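You operate a simulated robot arm through the tools that you are given. There is no shell and no other tool.

The job below is to be done with a simulated two-armed robot. You get a single attempt, and the scene is never put back.

Task
Put one scoop of apple on the cream pastry sheet, fold it over and press it shut.
Fine: scoop back, nothing spilt.

The check looks at the end state, three seconds after you hand in, the way a careful person would. Anything else that was tipped, shoved, dropped, spilled or broken makes it a failure. Flat cloth is picked up by pressing the open fingertips on it (5 to 10 N) and closing them slowly along it; thin cloth reads only 2 to 8 mm in the jaws.

Robot
Two 7-joint arms with fingered hands on one trunk that stands fixed in place. Base frame: the origin is at the foot of the trunk, x ahead of it, y to its left, z up; the work surface is at about z = 900. Units: mm, degrees, N and s.
The left shoulder is at [70, 142, 1189], the right one opposite. With the tool pointing down near the work surface each hand reaches from about 420 to 800 mm from the base axis, measured 20 degrees to its own side. Payload 3.6 kg a hand.
Tool frame (each hand has its own): the origin (TCP) lies between the finger pads and is the grasp point; the fingertips stand 25 mm ahead of it; z points along the fingers, y is the line along which they close. The gripper opens to 88 mm. The gripper's body begins 29 mm behind the TCP. The gripper is a hand of 5 fingers: y runs from the thumb to the fingers, the wrist lies at [-13, -97, -162] in the tool frame.
Orientation is told as [roll, pitch, yaw] about the base's x, y, z axes, in that order, counted from this pose: with the fingers straight down and the wrist toward the robot, the tool's x, y and z point along [0, 1, 0], [1, 0, 0] and [0, 0, -1] of the base frame.

Tools
- The arms move only by the tool nudge_tool. It takes "left_series", "right_series" or both (then of equal length, played together; a hand with none holds still); each is a list of rows, each an object of numbers (a shift or turn left out is 0): "dx", "dy", "dz": the shift along the base's x, y, z in mm; "wx", "wy", "wz": the turn, a rotation vector about the base's x, y, z in degrees. In form: [{"dx": .., "dy": .., "dz": .., "wx": .., "wy": .., "wz": ..}, ...]. A call has 1 to 20 rows; each row shifts and turns the commanded pose from where the row before left it. A row lasts 0.2 s, in which the tool goes at most 50 mm and 8.6 degrees; a call with a longer step from one row to the next is refused whole. A pose out of reach is approached as far as the arm can. The call stops where the force on the tool passes 40 N (or 10 N more than at its start, if that is more) or the arm is blocked; 0.2 s more then pass. In this call time passes only in rows, and 0.2 s behind the last. The reply holds the time, the measured pose of the TCP, the force on the tool along the base axes, the opening and the grip force, in the units named above and with some noise, with the torque about the TCP (base axes, N m) and any sound that the robot's microphone picked up.
- Cameras (640 x 400 px; columns grow to the right, rows downward): "scene" is now at [133, 25.3, 1426.8]; the picture's right is [0.22, -0.98, 0.00], its down [-0.46, -0.10, -0.88] and it looks along [0.86, 0.19, -0.47] (base axes); focal length 224 px, centre (320, 200). "left" rides on the left gripper at [-59, -79, -105] in its tool frame; the picture's right is [-0.73, -0.32, 0.61], its down [0.62, -0.68, 0.38] and it looks along [0.29, 0.66, 0.70] (tool axes); focal length 234 px, centre (320, 200). "right" rides on the right gripper at [59, -79, -105] in its tool frame; the picture's right is [-0.73, 0.32, -0.61], its down [-0.62, -0.68, 0.38] and it looks along [-0.29, 0.66, 0.70] (tool axes); focal length 234 px, centre (320, 200). There is no depth. A picture from a camera that has moved, and an enlarged one, comes with that camera's place and axes in the base frame and with its lens. The place of the scene camera against the robot may be out by one fixed shift of up to 12 mm in any direction.
- snapshot(camera): a new picture of that camera. The clock stands still meanwhile.
- lift_body(by): slides the trunk up (or, below 0, down) by that many mm; the arms and the scene camera ride with it, the base frame stays. It gives what a move gives, with no picture.
- move_fingers(index, middle, ring, little, thumb_bend, thumb_turn, hand): sets how far each is bent, from 0 (flat) to 1 (curled in); at 0.3 the hand is open as for a grip, at 0.7 the pads meet at the TCP. One left out holds its place. A second passes; each finger stops where it meets its share of the squeeze, and holds until it gets a number again. It is the only way to open and close the hand. It gives what a move gives, with no picture; readings hold the bend of each and the force on index, middle, ring, little, thumb and palm. thumb_turn goes from beside the hand (0) to across from the fingers (1), as for a grip.
- pan_tilt(pan, tilt): turns the head with the scene camera to pan (to the left, within 86 degrees either way) and tilt (down, from -29 to 69), counted from straight ahead of the robot. It gives what a move gives.
- inspect(camera, box): a new picture of the part [left, top, right, bottom] of that camera's present view, enlarged. The clock stands still meanwhile.
- job_done(): hands the job in; it is judged then, once.

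Places have to be worked out from the pictures, the camera data and where the tool is seen. Open the grippers and draw the arms clear of the work before you hand the job in, unless the task says otherwise.

The tools are called as a command line: name --argument value ..., lists and objects as JSON in quotes. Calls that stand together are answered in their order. nudge_tool: Moves the arms, as the interface text tells. Its arguments: {"type":"object","properties":{"left_series":{"type":"array"},"right_series":{"type":"array"}},"required":[]} The other tools are called the same way: lift_body (by) slides the trunk up or down; move_fingers (index, middle, ring, little, thumb_bend, thumb_turn, hand) moves the fingers one by one; pan_tilt (pan, tilt) turns the head that bears the scene camera; snapshot (camera) takes a picture; inspect (camera, box) takes an enlarged picture of a part of a camera's view; job_done () hands the job in.

At the start:

```text
clock: 0.0
left_tcp_pos: [402.9, 399.9, 1222.1]
left_tool_rot: [0.1, 0.0, 0.0]
left_wrist_force: [0.7, 0.1, 0.5]
left_torque: [0.0, 0.02, 0.02]
left_finger_gap: 87.8
left_finger_force: 0.1
left_shape: jaw
left_bend: [0.3, 0.3, 0.3, 0.3, 0.3, 0.98]
left_finger forces: [0.1, 0.1, 0.0, 0.0, 0.0, 0.0]
right_tcp_pos: [473.6, -1.0, 1353.0]
right_tool_rot: [0.1, 0.1, -0.1]
right_wrist_force: [0.1, 0.0, -0.5]
right_torque: [0.02, 0.0, 0.02]
right_finger_gap: 87.9
right_finger_force: 0.1
right_shape: jaw
right_bend: [0.3, 0.3, 0.3, 0.3, 0.3, 0.98]
right_finger forces: [0.0, 0.1, 0.1, 0.0, 0.0, 0.1]
trunk travel left (down, up): [-725.0, 215.0]
head pan, tilt: [12.6, 28.3]
```

scene: 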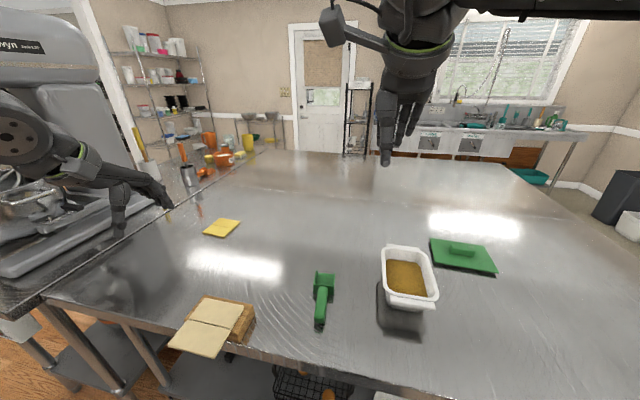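
right: 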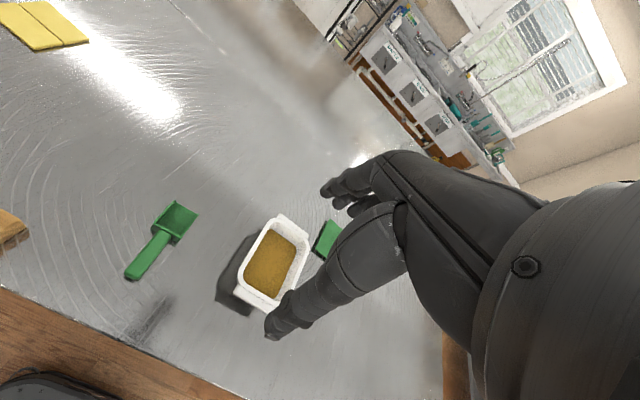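
left: 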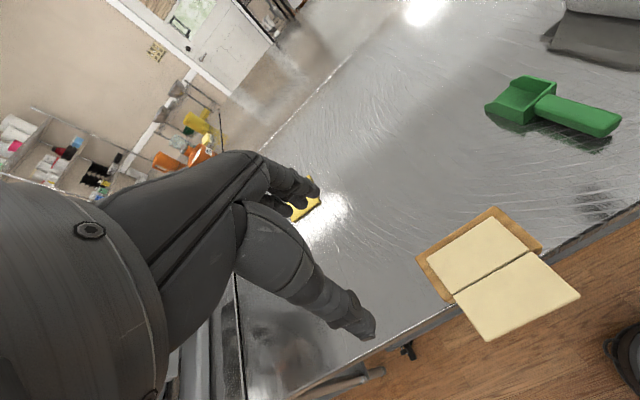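

I see a cream sheet with a crease on a wooden board at the table's near edge, a yellow decoy sheet farther off, a green scoop, a white tub of filling and a green lid. I start by looking closer at each.

inspect --camera "scene" --box '[150, 270, 350, 395]'

inspect --camera "scene" --box '[300, 220, 510, 350]'

inspect --camera "left" --box '[390, 180, 620, 350]'

inspect --camera "right" --box '[100, 170, 370, 340]'

```text
3.20 times, centred on (250, 332) of scene
camera zoom: at [133.0, 25.3, 1426.8], right [0.22, -0.98, 0.0], down [-0.46, -0.1, -0.88], along [0.86, 0.19, -0.47], focal length 717 px, centre (544, -224)
```

zoom: 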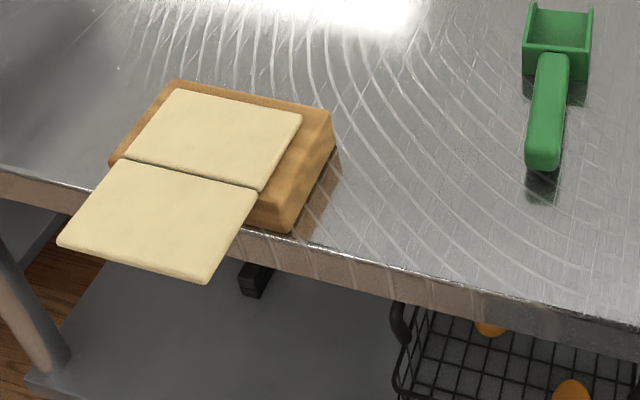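

```text
3.05 times, centred on (405, 285) of scene
camera zoom: at [133.0, 25.3, 1426.8], right [0.22, -0.98, 0.0], down [-0.46, -0.1, -0.88], along [0.86, 0.19, -0.47], focal length 683 px, centre (61, -59)
```

zoom: 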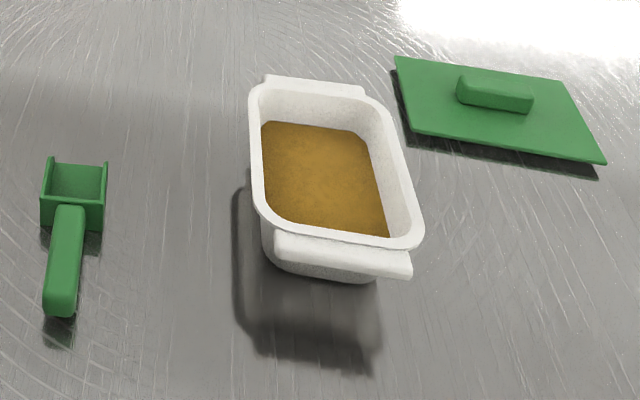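

```text
2.35 times, centred on (505, 265) of left
camera zoom: at [323.5, 342.3, 1328.3], right [-0.32, -0.73, -0.61], down [-0.68, 0.62, -0.38], along [0.66, 0.29, -0.7], focal length 551 px, centre (-115, 47)
```

zoom: 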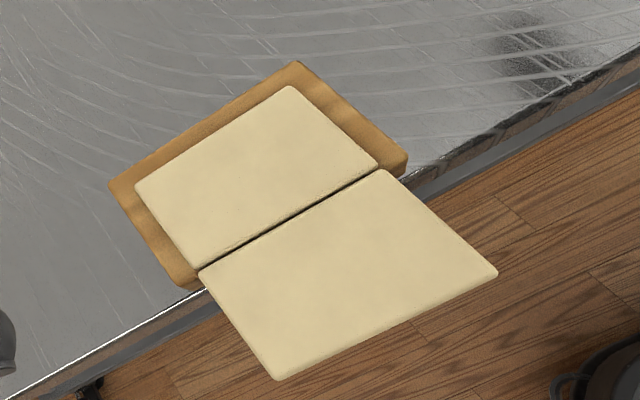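

```text
2.35 times, centred on (235, 255) of right
camera zoom: at [393.9, 57.7, 1456.9], right [0.32, -0.73, 0.61], down [-0.68, -0.62, -0.38], along [0.66, -0.29, -0.7], focal length 551 px, centre (520, 71)
```

zoom: 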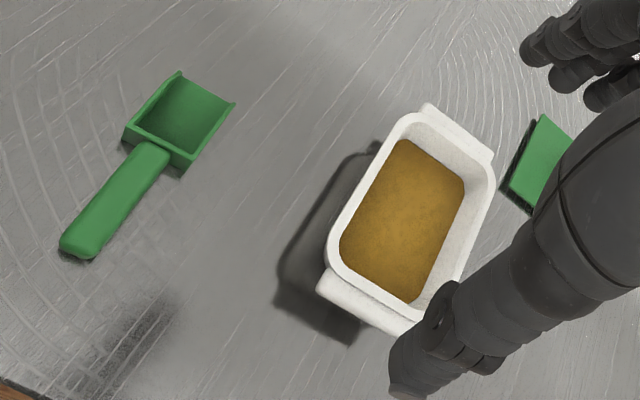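

The scoop's handle points toward the robot and its bowl away, around (460..590, 105); the tub is centred near (631, -111), with its rim at about z 957. I move the right hand toward the scoop, well above everything, and tilt the head down for a better view.

pan_tilt --pan 15 --tilt 50

nudge_tool --right_series '[{"dx": -10, "dy": -10, "dz": -30}, {"dx": -10, "dy": -10, "dz": -30}, {"dx": -10, "dy": -10, "dz": -30}, {"dx": -10, "dy": -10, "dz": -30}, {"dx": -10, "dy": -10, "dz": -30}]'

snapshot --camera "scene"

snapshot --camera "right"

```text
clock: 0.8
left_tcp_pos: [403.3, 399.6, 1222.2]
left_tool_rot: [0.0, 0.0, 0.1]
left_wrist_force: [-0.5, -0.1, 0.1]
left_torque: [0.01, -0.01, 0.04]
left_finger_gap: 87.5
left_finger_force: 0.1
left_shape: jaw
left_bend: [0.3, 0.3, 0.3, 0.3, 0.3, 0.98]
left_finger forces: [0.0, 0.0, 0.0, 0.0, 0.1, 0.0]
right_tcp_pos: [474.0, 0.5, 1353.5]
right_tool_rot: [0.0, 0.0, -0.1]
right_wrist_force: [0.0, -1.3, -0.2]
right_torque: [0.02, -0.01, 0.01]
right_finger_gap: 87.7
right_finger_force: 0.1
right_shape: jaw
right_bend: [0.3, 0.3, 0.3, 0.3, 0.3, 0.98]
right_finger forces: [0.0, 0.0, 0.1, 0.0, 0.0, 0.0]
trunk travel left (down, up): [-725.0, 215.0]
head pan, tilt: [15.0, 50.0]
```

```text
clock: 2.0
left_tcp_pos: [403.2, 400.1, 1224.1]
left_tool_rot: [0.1, -0.1, 0.0]
left_wrist_force: [-0.3, -0.2, 0.1]
left_torque: [0.02, 0.03, 0.01]
left_finger_gap: 87.7
left_finger_force: 0.0
left_shape: jaw
left_bend: [0.3, 0.3, 0.3, 0.3, 0.3, 0.98]
left_finger forces: [0.0, 0.0, 0.0, 0.1, 0.0, 0.0]
right_tcp_pos: [422.0, -51.4, 1205.3]
right_tool_rot: [0.1, 0.0, 0.1]
right_wrist_force: [0.4, 0.3, 0.4]
right_torque: [-0.01, 0.0, 0.02]
right_finger_gap: 87.6
right_finger_force: 0.1
right_shape: jaw
right_bend: [0.3, 0.3, 0.3, 0.3, 0.3, 0.98]
right_finger forces: [0.1, 0.0, 0.0, 0.0, 0.0, 0.0]
trunk travel left (down, up): [-725.0, 215.0]
head pan, tilt: [15.0, 50.0]
```

```text
taken
camera scene: at [118.8, 24.4, 1394.6], right [0.26, -0.97, 0.0], down [-0.74, -0.2, -0.64], along [0.62, 0.17, -0.77], focal length 224 px, centre (320, 200)
```

scene: 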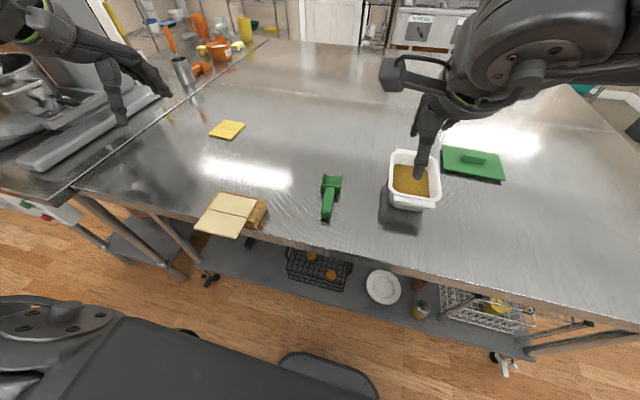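

```text
taken
camera right: at [343.2, 7.5, 1307.4], right [0.32, -0.73, 0.61], down [-0.68, -0.62, -0.38], along [0.66, -0.29, -0.7], focal length 234 px, centre (320, 200)
```

right: 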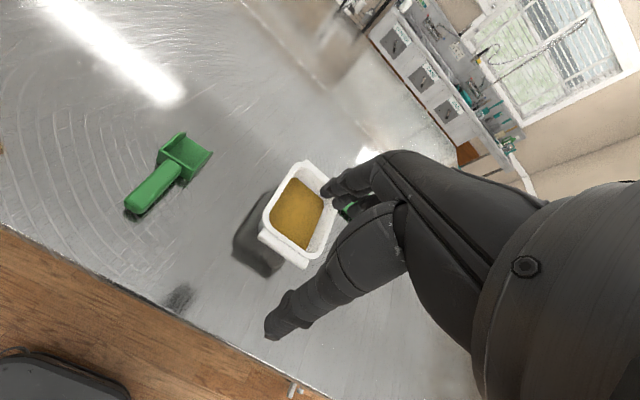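

Now I look closely at the scoop from both cameras to measure its handle and bowl.

inspect --camera "scene" --box '[290, 160, 370, 230]'

inspect --camera "right" --box '[100, 110, 240, 230]'

inspect --camera "left" --box '[460, 50, 640, 170]'

inspect --camera "right" --box '[220, 140, 360, 290]'

```text
5.71 times, centred on (330, 195) of scene
camera zoom: at [118.8, 24.4, 1394.6], right [0.26, -0.97, 0.0], down [-0.74, -0.2, -0.64], along [0.62, 0.17, -0.77], focal length 1281 px, centre (263, 229)
```

zoom: 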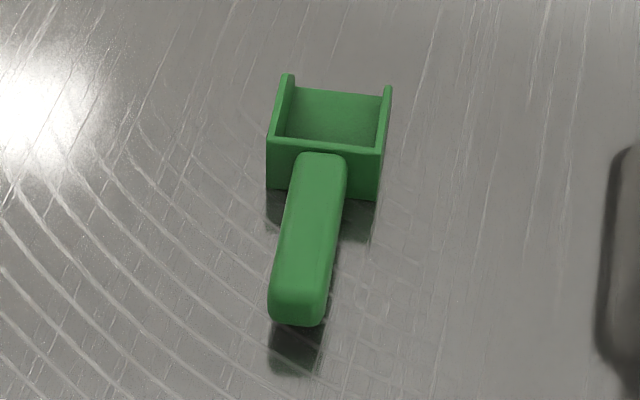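

```text
3.33 times, centred on (170, 170) of right
camera zoom: at [343.2, 7.5, 1307.4], right [0.32, -0.73, 0.61], down [-0.68, -0.62, -0.38], along [0.66, -0.29, -0.7], focal length 781 px, centre (820, 300)
```

zoom: 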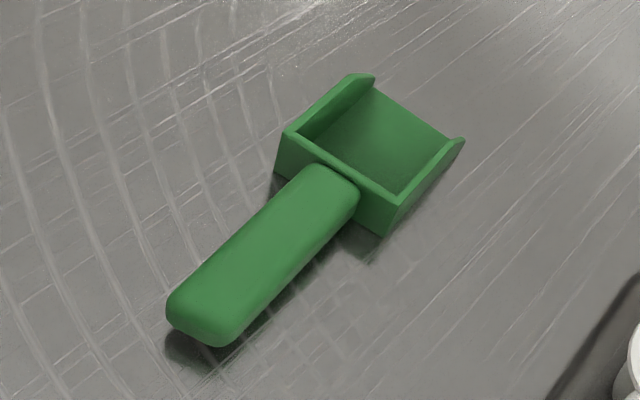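

```text
3.33 times, centred on (550, 110) of left
camera zoom: at [323.7, 341.5, 1328.5], right [-0.32, -0.73, -0.61], down [-0.68, 0.62, -0.38], along [0.66, 0.29, -0.7], focal length 781 px, centre (-447, 500)
```

zoom: 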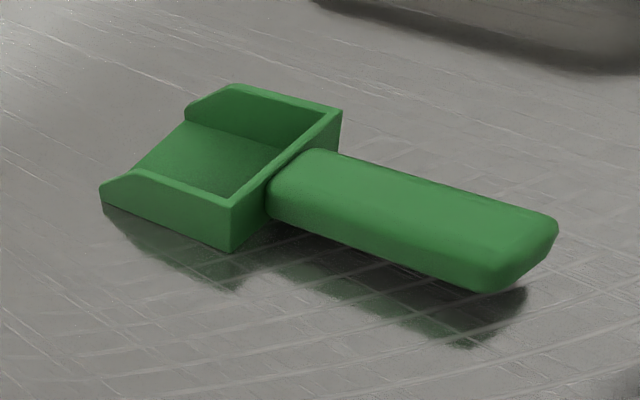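

```text
2.67 times, centred on (290, 215) of right
camera zoom: at [343.2, 7.5, 1307.4], right [0.32, -0.73, 0.61], down [-0.68, -0.62, -0.38], along [0.66, -0.29, -0.7], focal length 624 px, centre (400, 160)
```

zoom: 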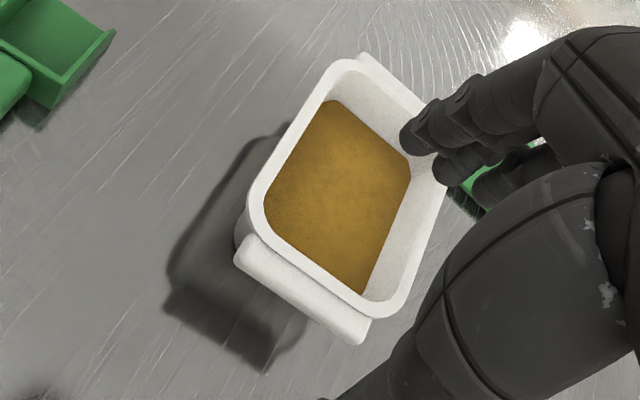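

The scoop's bowl is an open-front box about 52 x 55 x 37 mm whose rear wall sits near x 557, and the handle runs back to about x 465 at y 94–103, raised off the table. I check the hands' finger layout before choosing a grasp.

inspect --camera "scene" --box '[370, 30, 560, 200]'

inspect --camera "scene" --box '[0, 0, 190, 150]'

inspect --camera "scene" --box '[180, 180, 290, 250]'

snapshot --camera "left"

```text
2.35 times, centred on (465, 115) of scene
camera zoom: at [118.8, 24.4, 1394.6], right [0.26, -0.97, 0.0], down [-0.74, -0.2, -0.64], along [0.62, 0.17, -0.77], focal length 527 px, centre (-21, 400)
```

zoom: 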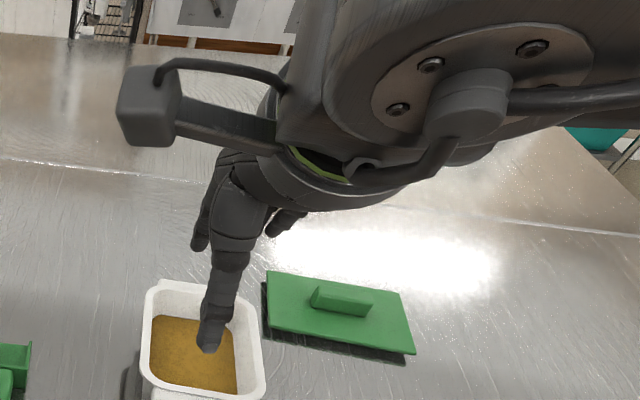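

```text
2.67 times, centred on (95, 75) of scene
camera zoom: at [118.8, 24.4, 1394.6], right [0.26, -0.97, 0.0], down [-0.74, -0.2, -0.64], along [0.62, 0.17, -0.77], focal length 598 px, centre (920, 533)
```

zoom: 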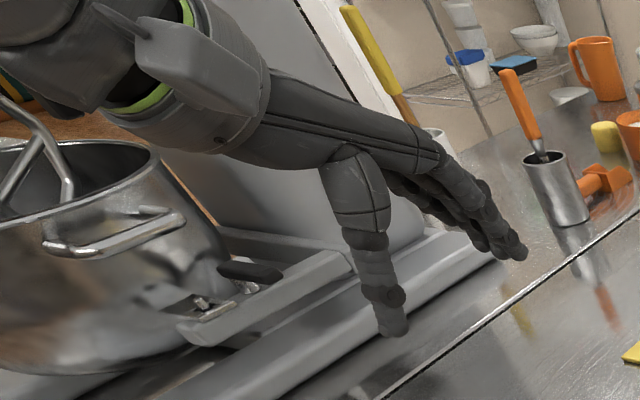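

```text
5.71 times, centred on (235, 215) of scene
camera zoom: at [118.8, 24.4, 1394.6], right [0.26, -0.97, 0.0], down [-0.74, -0.2, -0.64], along [0.62, 0.17, -0.77], focal length 1281 px, centre (806, 114)
```

zoom: 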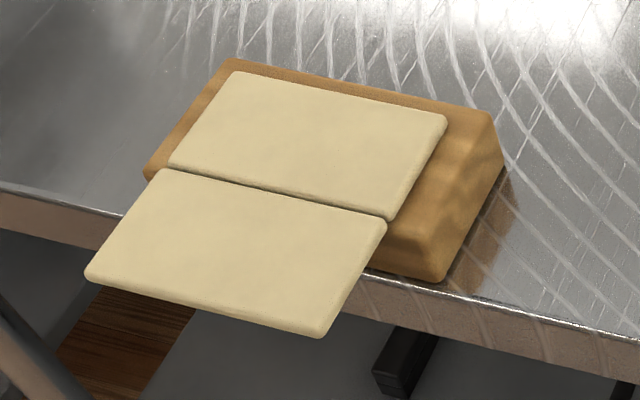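

```text
taken
camera left: at [323.7, 341.5, 1328.5], right [-0.32, -0.73, -0.61], down [-0.68, 0.62, -0.38], along [0.66, 0.29, -0.7], focal length 234 px, centre (320, 200)
```

left: 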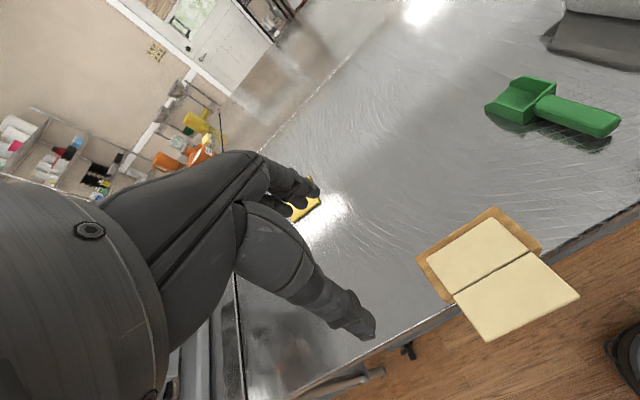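

The four fingers sit side by side along tool x, opposite the thumb, so the handle should lie along tool x. I move the right hand out of the way and test whether the left hand can take a yaw of -90 above the scoop.

nudge_tool --right_series '[{"dy": -25, "dz": 5}, {"dy": -25, "dz": 5}, {"dy": -25, "dz": 5}, {"dy": -25, "dz": 5}, {"dy": -25, "dz": 5}, {"dy": -25, "dz": 5}, {"dy": -25, "dz": 5}, {"dy": -25, "dz": 5}, {"dy": -25, "dz": 5}, {"dy": -25, "dz": 5}, {"dy": 0}]' --left_series '[{"dx": 9, "dy": -27, "dz": -10, "wz": -8.2}, {"dx": 9, "dy": -27, "dz": -10, "wz": -8.2}, {"dx": 9, "dy": -27, "dz": -10, "wz": -8.2}, {"dx": 9, "dy": -27, "dz": -10, "wz": -8.2}, {"dx": 9, "dy": -27, "dz": -10, "wz": -8.2}, {"dx": 9, "dy": -27, "dz": -10, "wz": -8.2}, {"dx": 9, "dy": -27, "dz": -10, "wz": -8.2}, {"dx": 9, "dy": -27, "dz": -10, "wz": -8.2}, {"dx": 9, "dy": -27, "dz": -10, "wz": -8.2}, {"dx": 9, "dy": -27, "dz": -10, "wz": -8.2}, {"dx": 9, "dy": -27, "dz": -10, "wz": -8.0}]'

snapshot --camera "scene"

snapshot --camera "left"

```text
clock: 4.5
left_tcp_pos: [501.3, 101.5, 1111.5]
left_tool_rot: [-0.1, 0.1, -90.1]
left_wrist_force: [-0.2, -0.1, 0.2]
left_torque: [0.01, 0.0, 0.01]
left_finger_gap: 87.6
left_finger_force: 0.1
left_shape: jaw
left_bend: [0.3, 0.3, 0.3, 0.3, 0.3, 0.98]
left_finger forces: [0.1, 0.0, 0.0, 0.0, 0.0, 0.1]
right_tcp_pos: [425.7, -302.3, 1251.8]
right_tool_rot: [0.0, 0.0, 0.0]
right_wrist_force: [1.2, 0.1, -0.7]
right_torque: [0.0, 0.06, 0.0]
right_finger_gap: 88.0
right_finger_force: 0.1
right_shape: jaw
right_bend: [0.3, 0.3, 0.3, 0.3, 0.3, 0.98]
right_finger forces: [0.0, 0.1, 0.1, 0.1, 0.0, 0.0]
trunk travel left (down, up): [-725.0, 215.0]
head pan, tilt: [15.0, 50.0]
```

```text
taken
camera scene: at [120.3, 24.1, 1394.4], right [0.26, -0.97, 0.0], down [-0.74, -0.2, -0.64], along [0.62, 0.17, -0.77], focal length 224 px, centre (320, 200)
```

scene: 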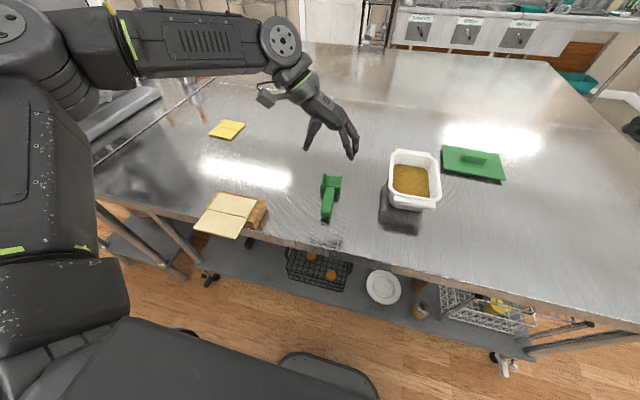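

```text
taken
camera left: at [444.2, 181.3, 1217.8], right [-0.73, 0.32, -0.61], down [0.62, 0.68, -0.38], along [0.29, -0.66, -0.7], focal length 234 px, centre (320, 200)
```

left: 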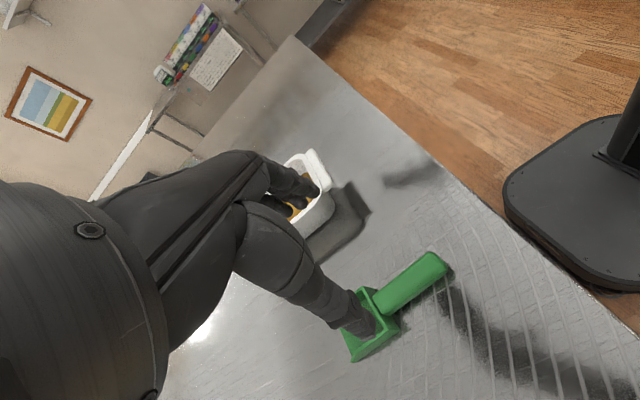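

The left hand reaches yaw -90 above the scoop easily. I enlarge its view to locate the handle precisely.

inspect --camera "left" --box '[320, 230, 480, 380]'

inspect --camera "scene" --box '[290, 90, 380, 230]'

```text
2.67 times, centred on (400, 305) of left
camera zoom: at [444.2, 181.3, 1217.8], right [-0.73, 0.32, -0.61], down [0.62, 0.68, -0.38], along [0.29, -0.66, -0.7], focal length 624 px, centre (107, -80)
```

zoom: 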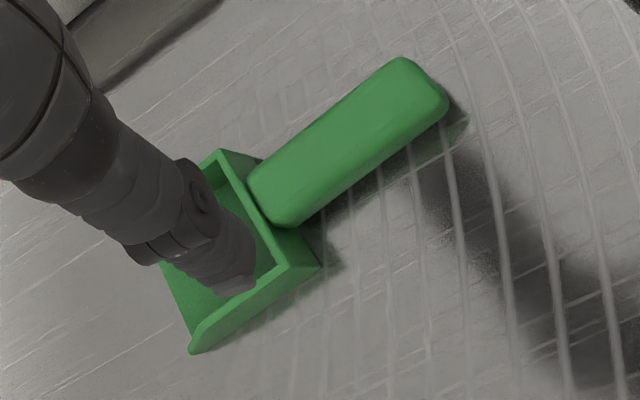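

```text
2.86 times, centred on (335, 160) of scene
camera zoom: at [120.3, 24.1, 1394.4], right [0.26, -0.97, 0.0], down [-0.74, -0.2, -0.64], along [0.62, 0.17, -0.77], focal length 640 px, centre (277, 314)
```

zoom: 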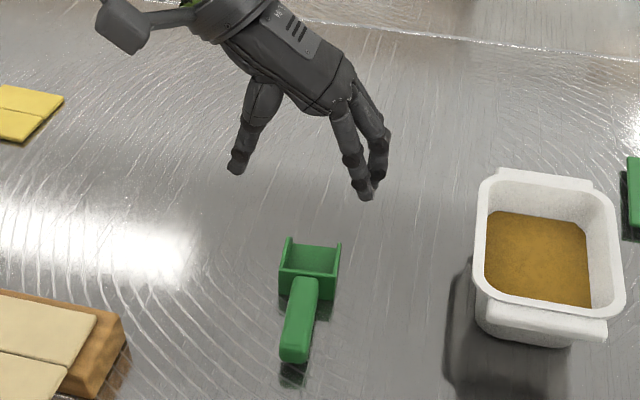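

The handle's axis runs from about (467, 98) to (548, 106), i.e. yawed +6°. I turn the hand by +6° and descend in stages over the handle's middle at about (507, 102).

nudge_tool --left_series '[{"dx": 2, "dz": -30, "wz": 3}, {"dx": 2, "dz": -30, "wz": 3}, {"dz": -30}, {"dz": -30}, {"dz": -20}]'

snapshot --camera "left"

inspect --camera "scene" --box '[280, 110, 400, 230]'

```text
clock: 5.7
left_tcp_pos: [504.9, 103.2, 971.5]
left_tool_rot: [0.0, 0.0, -84.0]
left_wrist_force: [0.2, -0.1, -0.4]
left_torque: [-0.01, 0.03, 0.0]
left_finger_gap: 87.9
left_finger_force: 0.2
left_shape: jaw
left_bend: [0.3, 0.3, 0.3, 0.3, 0.3, 0.98]
left_finger forces: [0.0, 0.1, 0.0, 0.0, 0.1, 0.1]
right_tcp_pos: [422.7, -302.3, 1252.1]
right_tool_rot: [-0.1, 0.1, 0.0]
right_wrist_force: [0.1, 0.2, -0.1]
right_torque: [-0.01, -0.01, 0.02]
right_finger_gap: 87.3
right_finger_force: 0.1
right_shape: jaw
right_bend: [0.3, 0.3, 0.3, 0.3, 0.3, 0.98]
right_finger forces: [0.0, 0.1, 0.0, 0.0, 0.1, 0.0]
trunk travel left (down, up): [-725.0, 215.0]
head pan, tilt: [15.0, 50.0]
```

```text
taken
camera left: at [438.4, 176.5, 1077.7], right [-0.76, 0.25, -0.61], down [0.55, 0.74, -0.38], along [0.36, -0.62, -0.7], focal length 234 px, centre (320, 200)
```

left: 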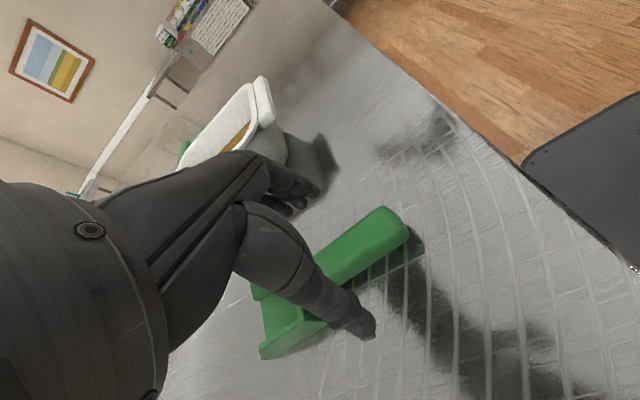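

```text
3.33 times, centred on (340, 170) of scene
camera zoom: at [119.0, 24.9, 1394.5], right [0.26, -0.97, 0.0], down [-0.74, -0.2, -0.64], along [0.62, 0.17, -0.77], focal length 747 px, centre (253, 300)
```

zoom: 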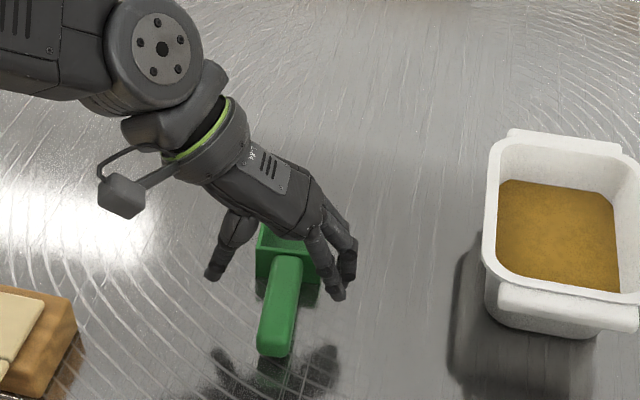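

The handle lies under the hand as planned. I descend a further 36 mm in small steps, watching the force.

nudge_tool --left_series '[{"dx": 1, "dz": -12}, {"dx": 1, "dz": -12}, {"dz": -8}, {"dz": -5}]'

snapshot --camera "left"

inspect --camera "scene" --box '[290, 130, 390, 230]'

```text
clock: 6.7
left_tcp_pos: [500.7, 108.4, 941.7]
left_tool_rot: [0.0, 0.0, -84.0]
left_wrist_force: [-0.4, 0.9, 0.1]
left_torque: [-0.03, 0.0, 0.04]
left_finger_gap: 87.7
left_finger_force: 0.0
left_shape: jaw
left_bend: [0.3, 0.3, 0.3, 0.3, 0.3, 0.98]
left_finger forces: [0.0, 0.0, 0.1, 0.0, 0.0, 0.0]
left hand out of reach, approached as far as the arm can: row 2, 3
right_tcp_pos: [423.4, -302.7, 1252.3]
right_tool_rot: [0.0, 0.0, 0.0]
right_wrist_force: [0.1, 0.1, -0.2]
right_torque: [-0.04, 0.01, 0.01]
right_finger_gap: 87.8
right_finger_force: 0.0
right_shape: jaw
right_bend: [0.3, 0.3, 0.3, 0.3, 0.3, 0.98]
right_finger forces: [0.0, 0.1, 0.0, 0.0, 0.0, 0.0]
trunk travel left (down, up): [-725.0, 215.0]
head pan, tilt: [15.0, 50.0]
```

```text
taken
camera left: at [433.8, 182.5, 1048.0], right [-0.76, 0.25, -0.61], down [0.55, 0.74, -0.38], along [0.36, -0.62, -0.7], focal length 234 px, centre (320, 200)
```

left: 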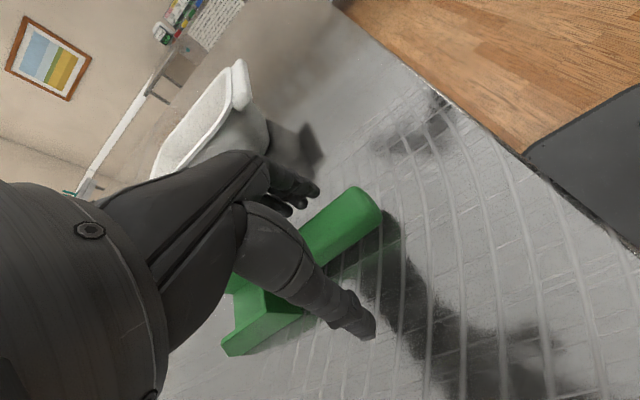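

```text
4.00 times, centred on (340, 180) of scene
camera zoom: at [118.8, 25.0, 1394.5], right [0.26, -0.97, 0.0], down [-0.74, -0.2, -0.64], along [0.62, 0.17, -0.77], focal length 897 px, centre (240, 280)
```

zoom: 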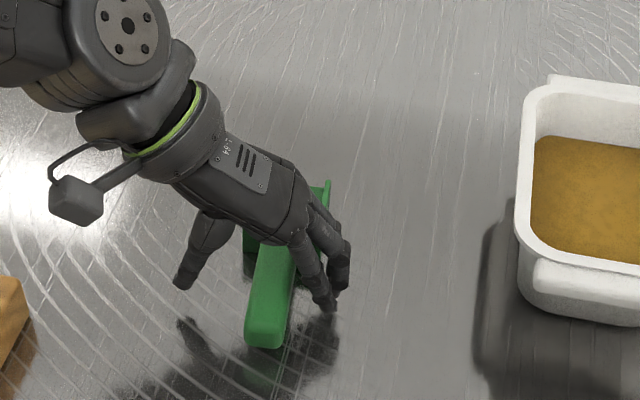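

The arm ran to a joint limit just above the handle (TCP 500.7, 108.4, 941.7), with no contact. I raise the hand and lower the trunk by 100 mm to get a better arm posture.

nudge_tool --left_series '[{"dx": 3, "dy": -3, "dz": 33}, {"dx": 3, "dy": -3, "dz": 35}, {"dz": 35}]'

lift_body --by -100

snapshot --camera "scene"

```text
clock: 7.5
left_tcp_pos: [508.0, 102.0, 1045.4]
left_tool_rot: [0.0, 0.1, -84.0]
left_wrist_force: [0.2, -0.2, 0.1]
left_torque: [-0.01, -0.02, 0.0]
left_finger_gap: 87.8
left_finger_force: 0.1
left_shape: jaw
left_bend: [0.3, 0.3, 0.3, 0.3, 0.3, 0.98]
left_finger forces: [0.0, 0.0, 0.0, 0.0, 0.1, 0.1]
right_tcp_pos: [422.3, -300.8, 1253.2]
right_tool_rot: [0.0, 0.0, 0.0]
right_wrist_force: [-0.1, -0.1, 0.5]
right_torque: [0.04, -0.01, -0.02]
right_finger_gap: 87.9
right_finger_force: 0.1
right_shape: jaw
right_bend: [0.3, 0.3, 0.3, 0.3, 0.3, 0.98]
right_finger forces: [0.0, 0.0, 0.1, 0.0, 0.0, 0.0]
trunk travel left (down, up): [-725.0, 215.0]
head pan, tilt: [15.0, 50.0]
```

```text
clock: 8.8
left_tcp_pos: [508.2, 101.6, 944.1]
left_tool_rot: [0.0, 0.1, -84.1]
left_wrist_force: [0.0, -0.2, 0.2]
left_torque: [-0.01, 0.01, 0.01]
left_finger_gap: 87.9
left_finger_force: 0.1
left_shape: jaw
left_bend: [0.3, 0.3, 0.3, 0.3, 0.3, 0.98]
left_finger forces: [0.0, 0.0, 0.0, 0.1, 0.0, 0.0]
right_tcp_pos: [423.1, -300.7, 1152.4]
right_tool_rot: [0.1, 0.1, -0.1]
right_wrist_force: [0.4, 0.2, -0.1]
right_torque: [-0.02, -0.01, -0.02]
right_finger_gap: 87.9
right_finger_force: 0.0
right_shape: jaw
right_bend: [0.3, 0.3, 0.3, 0.3, 0.3, 0.98]
right_finger forces: [0.1, 0.0, 0.0, 0.1, 0.0, 0.1]
trunk travel left (down, up): [-625.0, 315.0]
head pan, tilt: [15.0, 50.0]
```

```text
taken
camera scene: at [118.4, 25.1, 1294.6], right [0.26, -0.97, 0.0], down [-0.74, -0.2, -0.64], along [0.62, 0.17, -0.77], focal length 224 px, centre (320, 200)
```

scene: 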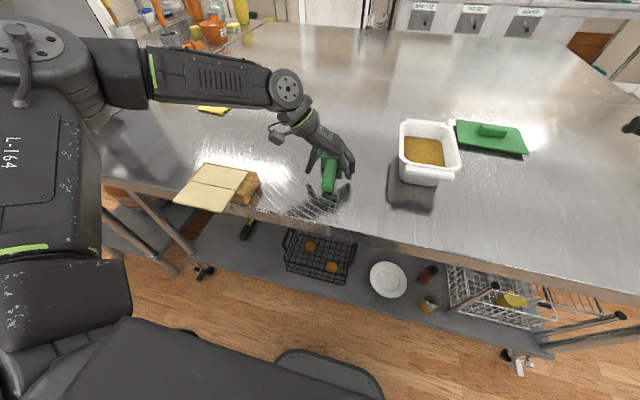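

The TCP is now centred over the handle at z 944. I check the close views before the last 10 mm of descent.

inspect --camera "scene" --box '[290, 120, 370, 210]'

snapshot --camera "left"

nudge_tool --left_series '[{"dz": -5}, {"dz": -5}]'

```text
4.44 times, centred on (330, 165) of scene
camera zoom: at [118.4, 25.1, 1294.6], right [0.26, -0.97, 0.0], down [-0.74, -0.2, -0.64], along [0.62, 0.17, -0.77], focal length 996 px, centre (276, 356)
```

zoom: 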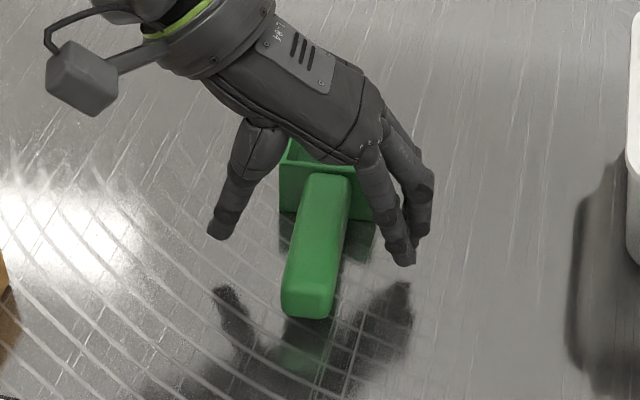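

```text
taken
camera left: at [441.3, 175.4, 1049.5], right [-0.76, 0.25, -0.61], down [0.55, 0.74, -0.38], along [0.36, -0.62, -0.7], focal length 234 px, centre (320, 200)
```

left: 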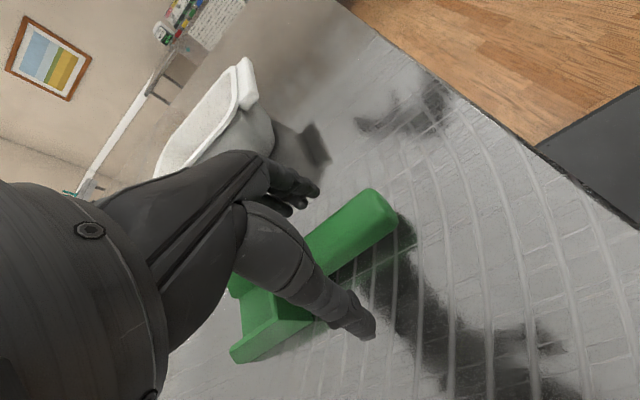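

```text
clock: 9.4
left_tcp_pos: [507.5, 102.1, 934.3]
left_tool_rot: [0.0, 0.0, -84.0]
left_wrist_force: [0.2, -0.8, 0.6]
left_torque: [0.05, -0.01, 0.02]
left_finger_gap: 87.4
left_finger_force: 0.1
left_shape: jaw
left_bend: [0.3, 0.3, 0.3, 0.3, 0.3, 0.98]
left_finger forces: [0.0, 0.0, 0.0, 0.0, 0.1, 0.1]
right_tcp_pos: [422.4, -301.5, 1152.7]
right_tool_rot: [0.0, -0.1, -0.1]
right_wrist_force: [-0.2, -0.1, 0.1]
right_torque: [0.03, -0.01, 0.01]
right_finger_gap: 87.5
right_finger_force: 0.1
right_shape: jaw
right_bend: [0.3, 0.3, 0.3, 0.3, 0.3, 0.98]
right_finger forces: [0.0, 0.0, 0.0, 0.1, 0.0, 0.0]
trunk travel left (down, up): [-625.0, 315.0]
head pan, tilt: [15.0, 50.0]
```

The TCP is at z 934, centred across the handle with no contact. I close the fingers to a loose pre-grip first, then look.

move_fingers --hand "left" --index 0.5 --middle 0.5 --ring 0.5 --little 0.5 --thumb_bend 0.5

inspect --camera "scene" --box '[290, 120, 370, 210]'

snapshot --camera "left"

```text
clock: 10.4
left_tcp_pos: [507.6, 102.0, 934.8]
left_tool_rot: [0.0, 0.0, -84.0]
left_wrist_force: [0.0, -0.3, 0.9]
left_torque: [-0.02, 0.0, 0.01]
left_finger_gap: 42.4
left_finger_force: 0.0
left_shape: fingers
left_bend: [0.5, 0.5, 0.5, 0.5, 0.5, 0.98]
left_finger forces: [0.0, 0.0, 0.0, 0.0, 0.0, 0.1]
right_tcp_pos: [422.8, -300.8, 1152.6]
right_tool_rot: [-0.1, 0.0, 0.1]
right_wrist_force: [0.3, -0.3, -0.6]
right_torque: [0.01, 0.01, 0.03]
right_finger_gap: 87.9
right_finger_force: 0.1
right_shape: jaw
right_bend: [0.3, 0.3, 0.3, 0.3, 0.3, 0.98]
right_finger forces: [0.0, 0.1, 0.0, 0.0, 0.0, 0.0]
trunk travel left (down, up): [-625.0, 315.0]
head pan, tilt: [15.0, 50.0]
```

```text
4.44 times, centred on (330, 165) of scene
camera zoom: at [118.6, 25.1, 1294.6], right [0.26, -0.97, 0.0], down [-0.74, -0.2, -0.64], along [0.62, 0.17, -0.77], focal length 996 px, centre (276, 356)
```

zoom: 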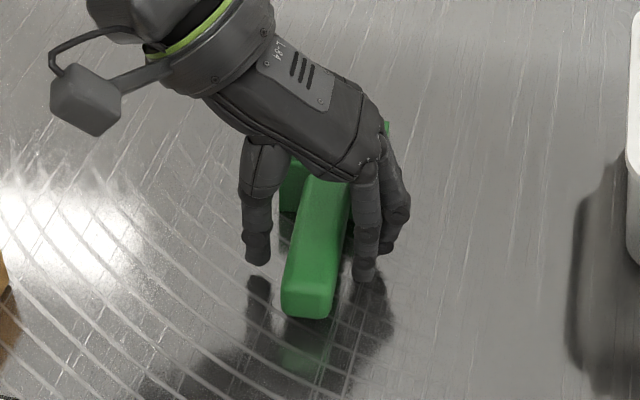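

```text
taken
camera left: at [441.3, 175.3, 1039.4], right [-0.76, 0.25, -0.61], down [0.55, 0.74, -0.38], along [0.36, -0.62, -0.7], focal length 234 px, centre (320, 200)
```

left: 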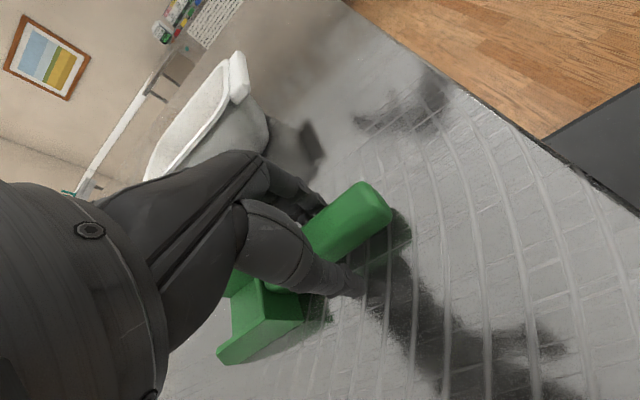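

The fingers bracket the handle with the end sticking out toward the robot. I close to grip.

move_fingers --hand "left" --index 0.72 --middle 0.72 --ring 0.72 --little 0.72 --thumb_bend 0.72

inspect --camera "scene" --box '[290, 120, 370, 210]'

snapshot --camera "left"

```text
clock: 11.4
left_tcp_pos: [507.9, 101.8, 934.2]
left_tool_rot: [0.0, 0.0, -84.0]
left_wrist_force: [-0.1, -0.4, -0.6]
left_torque: [0.03, 0.02, 0.06]
left_finger_gap: 19.9
left_finger_force: 12.9
left_shape: fingers
left_bend: [0.61, 0.66, 0.71, 0.72, 0.59, 0.94]
left_finger forces: [7.2, 3.5, 2.0, 0.0, 13.0, 0.0]
right_tcp_pos: [422.7, -302.0, 1151.9]
right_tool_rot: [0.0, 0.0, 0.0]
right_wrist_force: [0.4, 0.5, -1.2]
right_torque: [-0.01, -0.01, 0.01]
right_finger_gap: 87.5
right_finger_force: 0.1
right_shape: jaw
right_bend: [0.3, 0.3, 0.3, 0.3, 0.3, 0.98]
right_finger forces: [0.0, 0.1, 0.0, 0.0, 0.0, 0.0]
trunk travel left (down, up): [-625.0, 315.0]
head pan, tilt: [15.0, 50.0]
```

```text
4.44 times, centred on (330, 165) of scene
camera zoom: at [118.6, 25.1, 1294.6], right [0.26, -0.97, 0.0], down [-0.74, -0.2, -0.64], along [0.62, 0.17, -0.77], focal length 996 px, centre (276, 356)
```

zoom: 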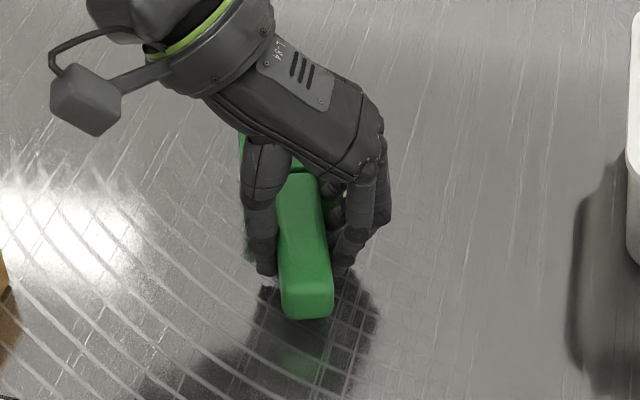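

```text
taken
camera left: at [441.4, 175.4, 1039.4], right [-0.76, 0.25, -0.61], down [0.55, 0.74, -0.38], along [0.36, -0.62, -0.7], focal length 234 px, centre (320, 200)
```

left: 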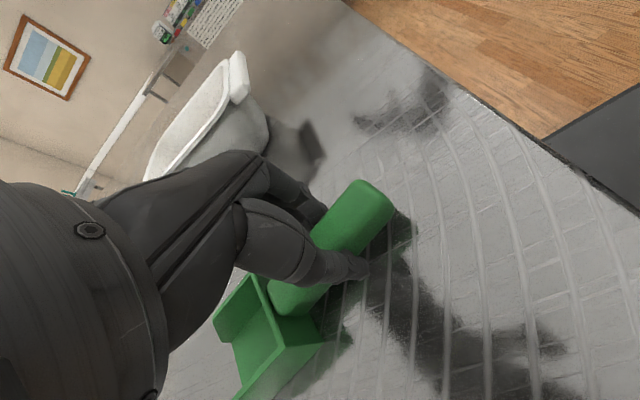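

On closing, ring and little pushed the scoop to about 16° yaw while the thumb opposed index and middle. I reopen a little, turn the hand to line up with the handle, and will re-grip with ring and little held back.

move_fingers --hand "left" --index 0.5 --middle 0.5 --ring 0.5 --little 0.5 --thumb_bend 0.5 --thumb_turn 1

nudge_tool --left_series '[{"dx": -1, "dy": 3, "wz": 5}, {"dx": -1, "dy": 2.5, "wz": 5}]'

inspect --camera "scene" --box '[290, 120, 370, 210]'

snapshot --camera "left"

```text
clock: 12.4
left_tcp_pos: [507.3, 101.6, 933.2]
left_tool_rot: [0.1, 0.1, -84.0]
left_wrist_force: [0.1, -0.8, -0.6]
left_torque: [0.02, 0.03, -0.03]
left_finger_gap: 40.8
left_finger_force: 0.1
left_shape: fingers
left_bend: [0.5, 0.5, 0.5, 0.5, 0.5, 1.0]
left_finger forces: [0.0, 0.0, 0.0, 0.0, 0.1, 0.0]
right_tcp_pos: [423.1, -301.6, 1152.7]
right_tool_rot: [0.0, 0.0, 0.0]
right_wrist_force: [-0.7, -0.2, 0.2]
right_torque: [0.01, 0.03, -0.02]
right_finger_gap: 87.6
right_finger_force: 0.1
right_shape: jaw
right_bend: [0.3, 0.3, 0.3, 0.3, 0.3, 0.98]
right_finger forces: [0.0, 0.0, 0.0, 0.1, 0.0, 0.0]
trunk travel left (down, up): [-625.0, 315.0]
head pan, tilt: [15.0, 50.0]
```

```text
clock: 13.0
left_tcp_pos: [505.7, 107.2, 933.6]
left_tool_rot: [0.1, 0.0, -74.0]
left_wrist_force: [0.7, 0.5, 0.3]
left_torque: [0.01, 0.02, 0.0]
left_finger_gap: 40.9
left_finger_force: 0.1
left_shape: fingers
left_bend: [0.5, 0.5, 0.5, 0.5, 0.5, 1.0]
left_finger forces: [0.0, 0.0, 0.0, 0.0, 0.1, 0.0]
right_tcp_pos: [423.2, -301.7, 1152.3]
right_tool_rot: [0.0, 0.0, 0.0]
right_wrist_force: [-0.4, 0.1, -0.6]
right_torque: [0.03, 0.03, -0.01]
right_finger_gap: 87.7
right_finger_force: 0.2
right_shape: jaw
right_bend: [0.3, 0.3, 0.3, 0.3, 0.3, 0.98]
right_finger forces: [0.0, 0.0, 0.0, 0.0, 0.1, 0.0]
trunk travel left (down, up): [-625.0, 315.0]
head pan, tilt: [15.0, 50.0]
```

```text
4.44 times, centred on (330, 165) of scene
camera zoom: at [118.3, 25.1, 1294.6], right [0.26, -0.97, 0.0], down [-0.74, -0.2, -0.64], along [0.62, 0.17, -0.77], focal length 996 px, centre (276, 356)
```

zoom: 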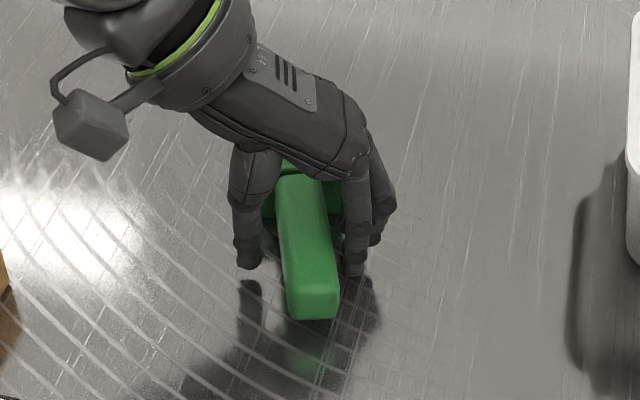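

```text
taken
camera left: at [427.5, 168.1, 1039.5], right [-0.79, 0.11, -0.61], down [0.41, 0.83, -0.38], along [0.46, -0.55, -0.7], focal length 234 px, centre (320, 200)
```

left: 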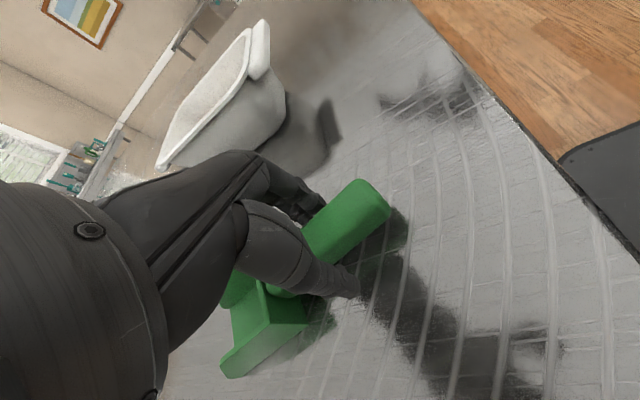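

The hand is now aligned with the handle. I close all digits lightly to 0.6 together first.

move_fingers --hand "left" --index 0.6 --middle 0.6 --ring 0.59 --little 0.58 --thumb_bend 0.6

move_fingers --hand "left" --index 0.75 --middle 0.75 --ring 0.6 --little 0.58 --thumb_bend 0.75

inspect --camera "scene" --box '[290, 120, 370, 210]'

snapshot --camera "left"

```text
clock: 14.0
left_tcp_pos: [506.9, 107.8, 934.4]
left_tool_rot: [0.1, 0.0, -73.9]
left_wrist_force: [-0.4, -0.2, -0.6]
left_torque: [-0.04, 0.02, 0.04]
left_finger_gap: 23.5
left_finger_force: 1.2
left_shape: fingers
left_bend: [0.58, 0.59, 0.59, 0.57, 0.58, 1.0]
left_finger forces: [0.7, 0.6, 0.0, 0.1, 1.2, 0.0]
right_tcp_pos: [422.8, -302.2, 1153.5]
right_tool_rot: [0.0, 0.0, -0.1]
right_wrist_force: [0.0, 0.1, -0.1]
right_torque: [0.01, 0.0, -0.01]
right_finger_gap: 87.7
right_finger_force: 0.0
right_shape: jaw
right_bend: [0.3, 0.3, 0.3, 0.3, 0.3, 0.98]
right_finger forces: [0.0, 0.1, 0.0, 0.0, 0.0, 0.0]
trunk travel left (down, up): [-625.0, 315.0]
head pan, tilt: [15.0, 50.0]
```

```text
clock: 15.0
left_tcp_pos: [505.9, 107.1, 934.0]
left_tool_rot: [0.1, 0.0, -74.0]
left_wrist_force: [0.5, -0.6, 1.1]
left_torque: [0.0, 0.04, 0.01]
left_finger_gap: 20.2
left_finger_force: 15.0
left_shape: fingers
left_bend: [0.73, 0.64, 0.6, 0.57, 0.58, 1.0]
left_finger forces: [8.3, 6.9, 0.1, 0.0, 15.1, 0.0]
right_tcp_pos: [422.7, -302.0, 1152.5]
right_tool_rot: [0.0, 0.0, -0.1]
right_wrist_force: [-0.4, -0.7, -0.7]
right_torque: [-0.01, -0.02, 0.04]
right_finger_gap: 87.9
right_finger_force: 0.0
right_shape: jaw
right_bend: [0.3, 0.3, 0.3, 0.3, 0.3, 0.98]
right_finger forces: [0.1, 0.0, 0.1, 0.1, 0.1, 0.0]
trunk travel left (down, up): [-625.0, 315.0]
head pan, tilt: [15.0, 50.0]
```

```text
4.44 times, centred on (330, 165) of scene
camera zoom: at [118.6, 25.1, 1294.6], right [0.26, -0.97, 0.0], down [-0.74, -0.2, -0.64], along [0.62, 0.17, -0.77], focal length 996 px, centre (276, 356)
```

zoom: 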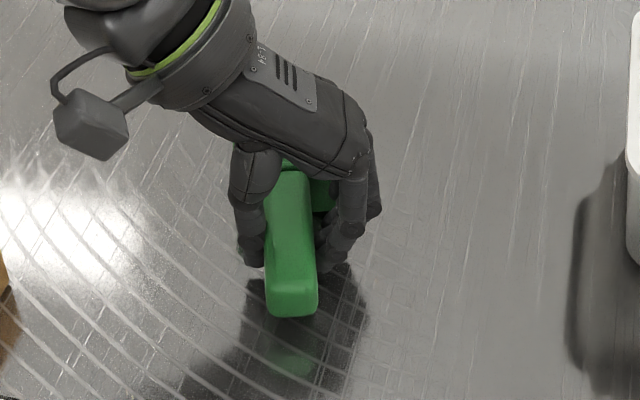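

```text
taken
camera left: at [427.9, 168.0, 1039.6], right [-0.79, 0.11, -0.61], down [0.41, 0.83, -0.38], along [0.46, -0.55, -0.7], focal length 234 px, centre (320, 200)
```

left: 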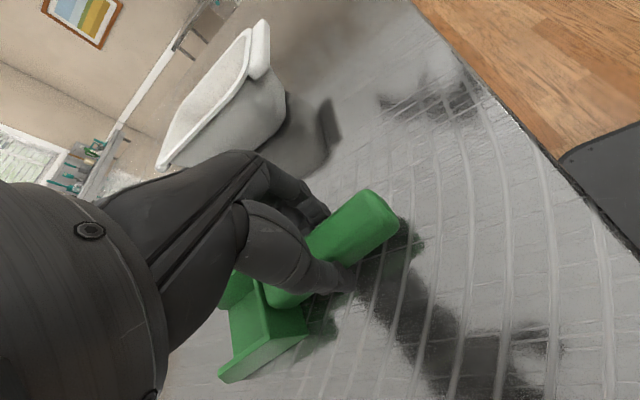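

The grip is 15 N with index and middle balanced against the thumb, and the scoop is back near 8° yaw. I bring ring and little gently in for support.

move_fingers --hand "left" --ring 0.66 --little 0.64

inspect --camera "scene" --box '[290, 120, 370, 210]'

```text
clock: 16.0
left_tcp_pos: [506.7, 107.3, 934.5]
left_tool_rot: [0.0, 0.0, -73.9]
left_wrist_force: [0.8, 0.0, 0.1]
left_torque: [0.0, 0.0, -0.01]
left_finger_gap: 20.2
left_finger_force: 14.9
left_shape: fingers
left_bend: [0.73, 0.64, 0.65, 0.64, 0.58, 1.0]
left_finger forces: [8.3, 6.6, 0.4, 0.0, 15.0, 0.0]
right_tcp_pos: [424.0, -300.9, 1152.6]
right_tool_rot: [0.0, -0.1, 0.0]
right_wrist_force: [-0.4, 0.1, 0.1]
right_torque: [-0.02, -0.04, 0.0]
right_finger_gap: 87.7
right_finger_force: 0.1
right_shape: jaw
right_bend: [0.3, 0.3, 0.3, 0.3, 0.3, 0.98]
right_finger forces: [0.0, 0.0, 0.1, 0.0, 0.0, 0.1]
trunk travel left (down, up): [-625.0, 315.0]
head pan, tilt: [15.0, 50.0]
```

```text
4.44 times, centred on (330, 165) of scene
camera zoom: at [118.7, 25.1, 1294.6], right [0.26, -0.97, 0.0], down [-0.74, -0.2, -0.64], along [0.62, 0.17, -0.77], focal length 996 px, centre (276, 356)
```

zoom: 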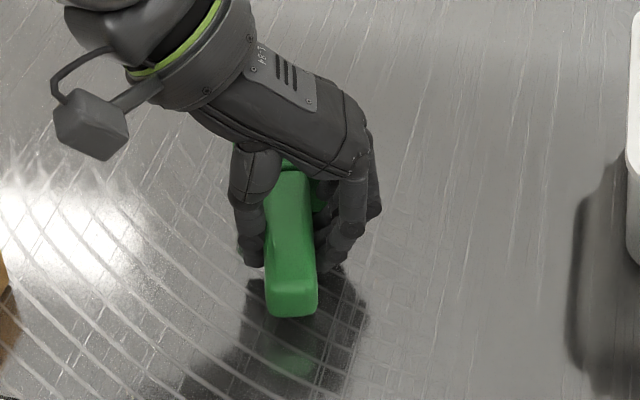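

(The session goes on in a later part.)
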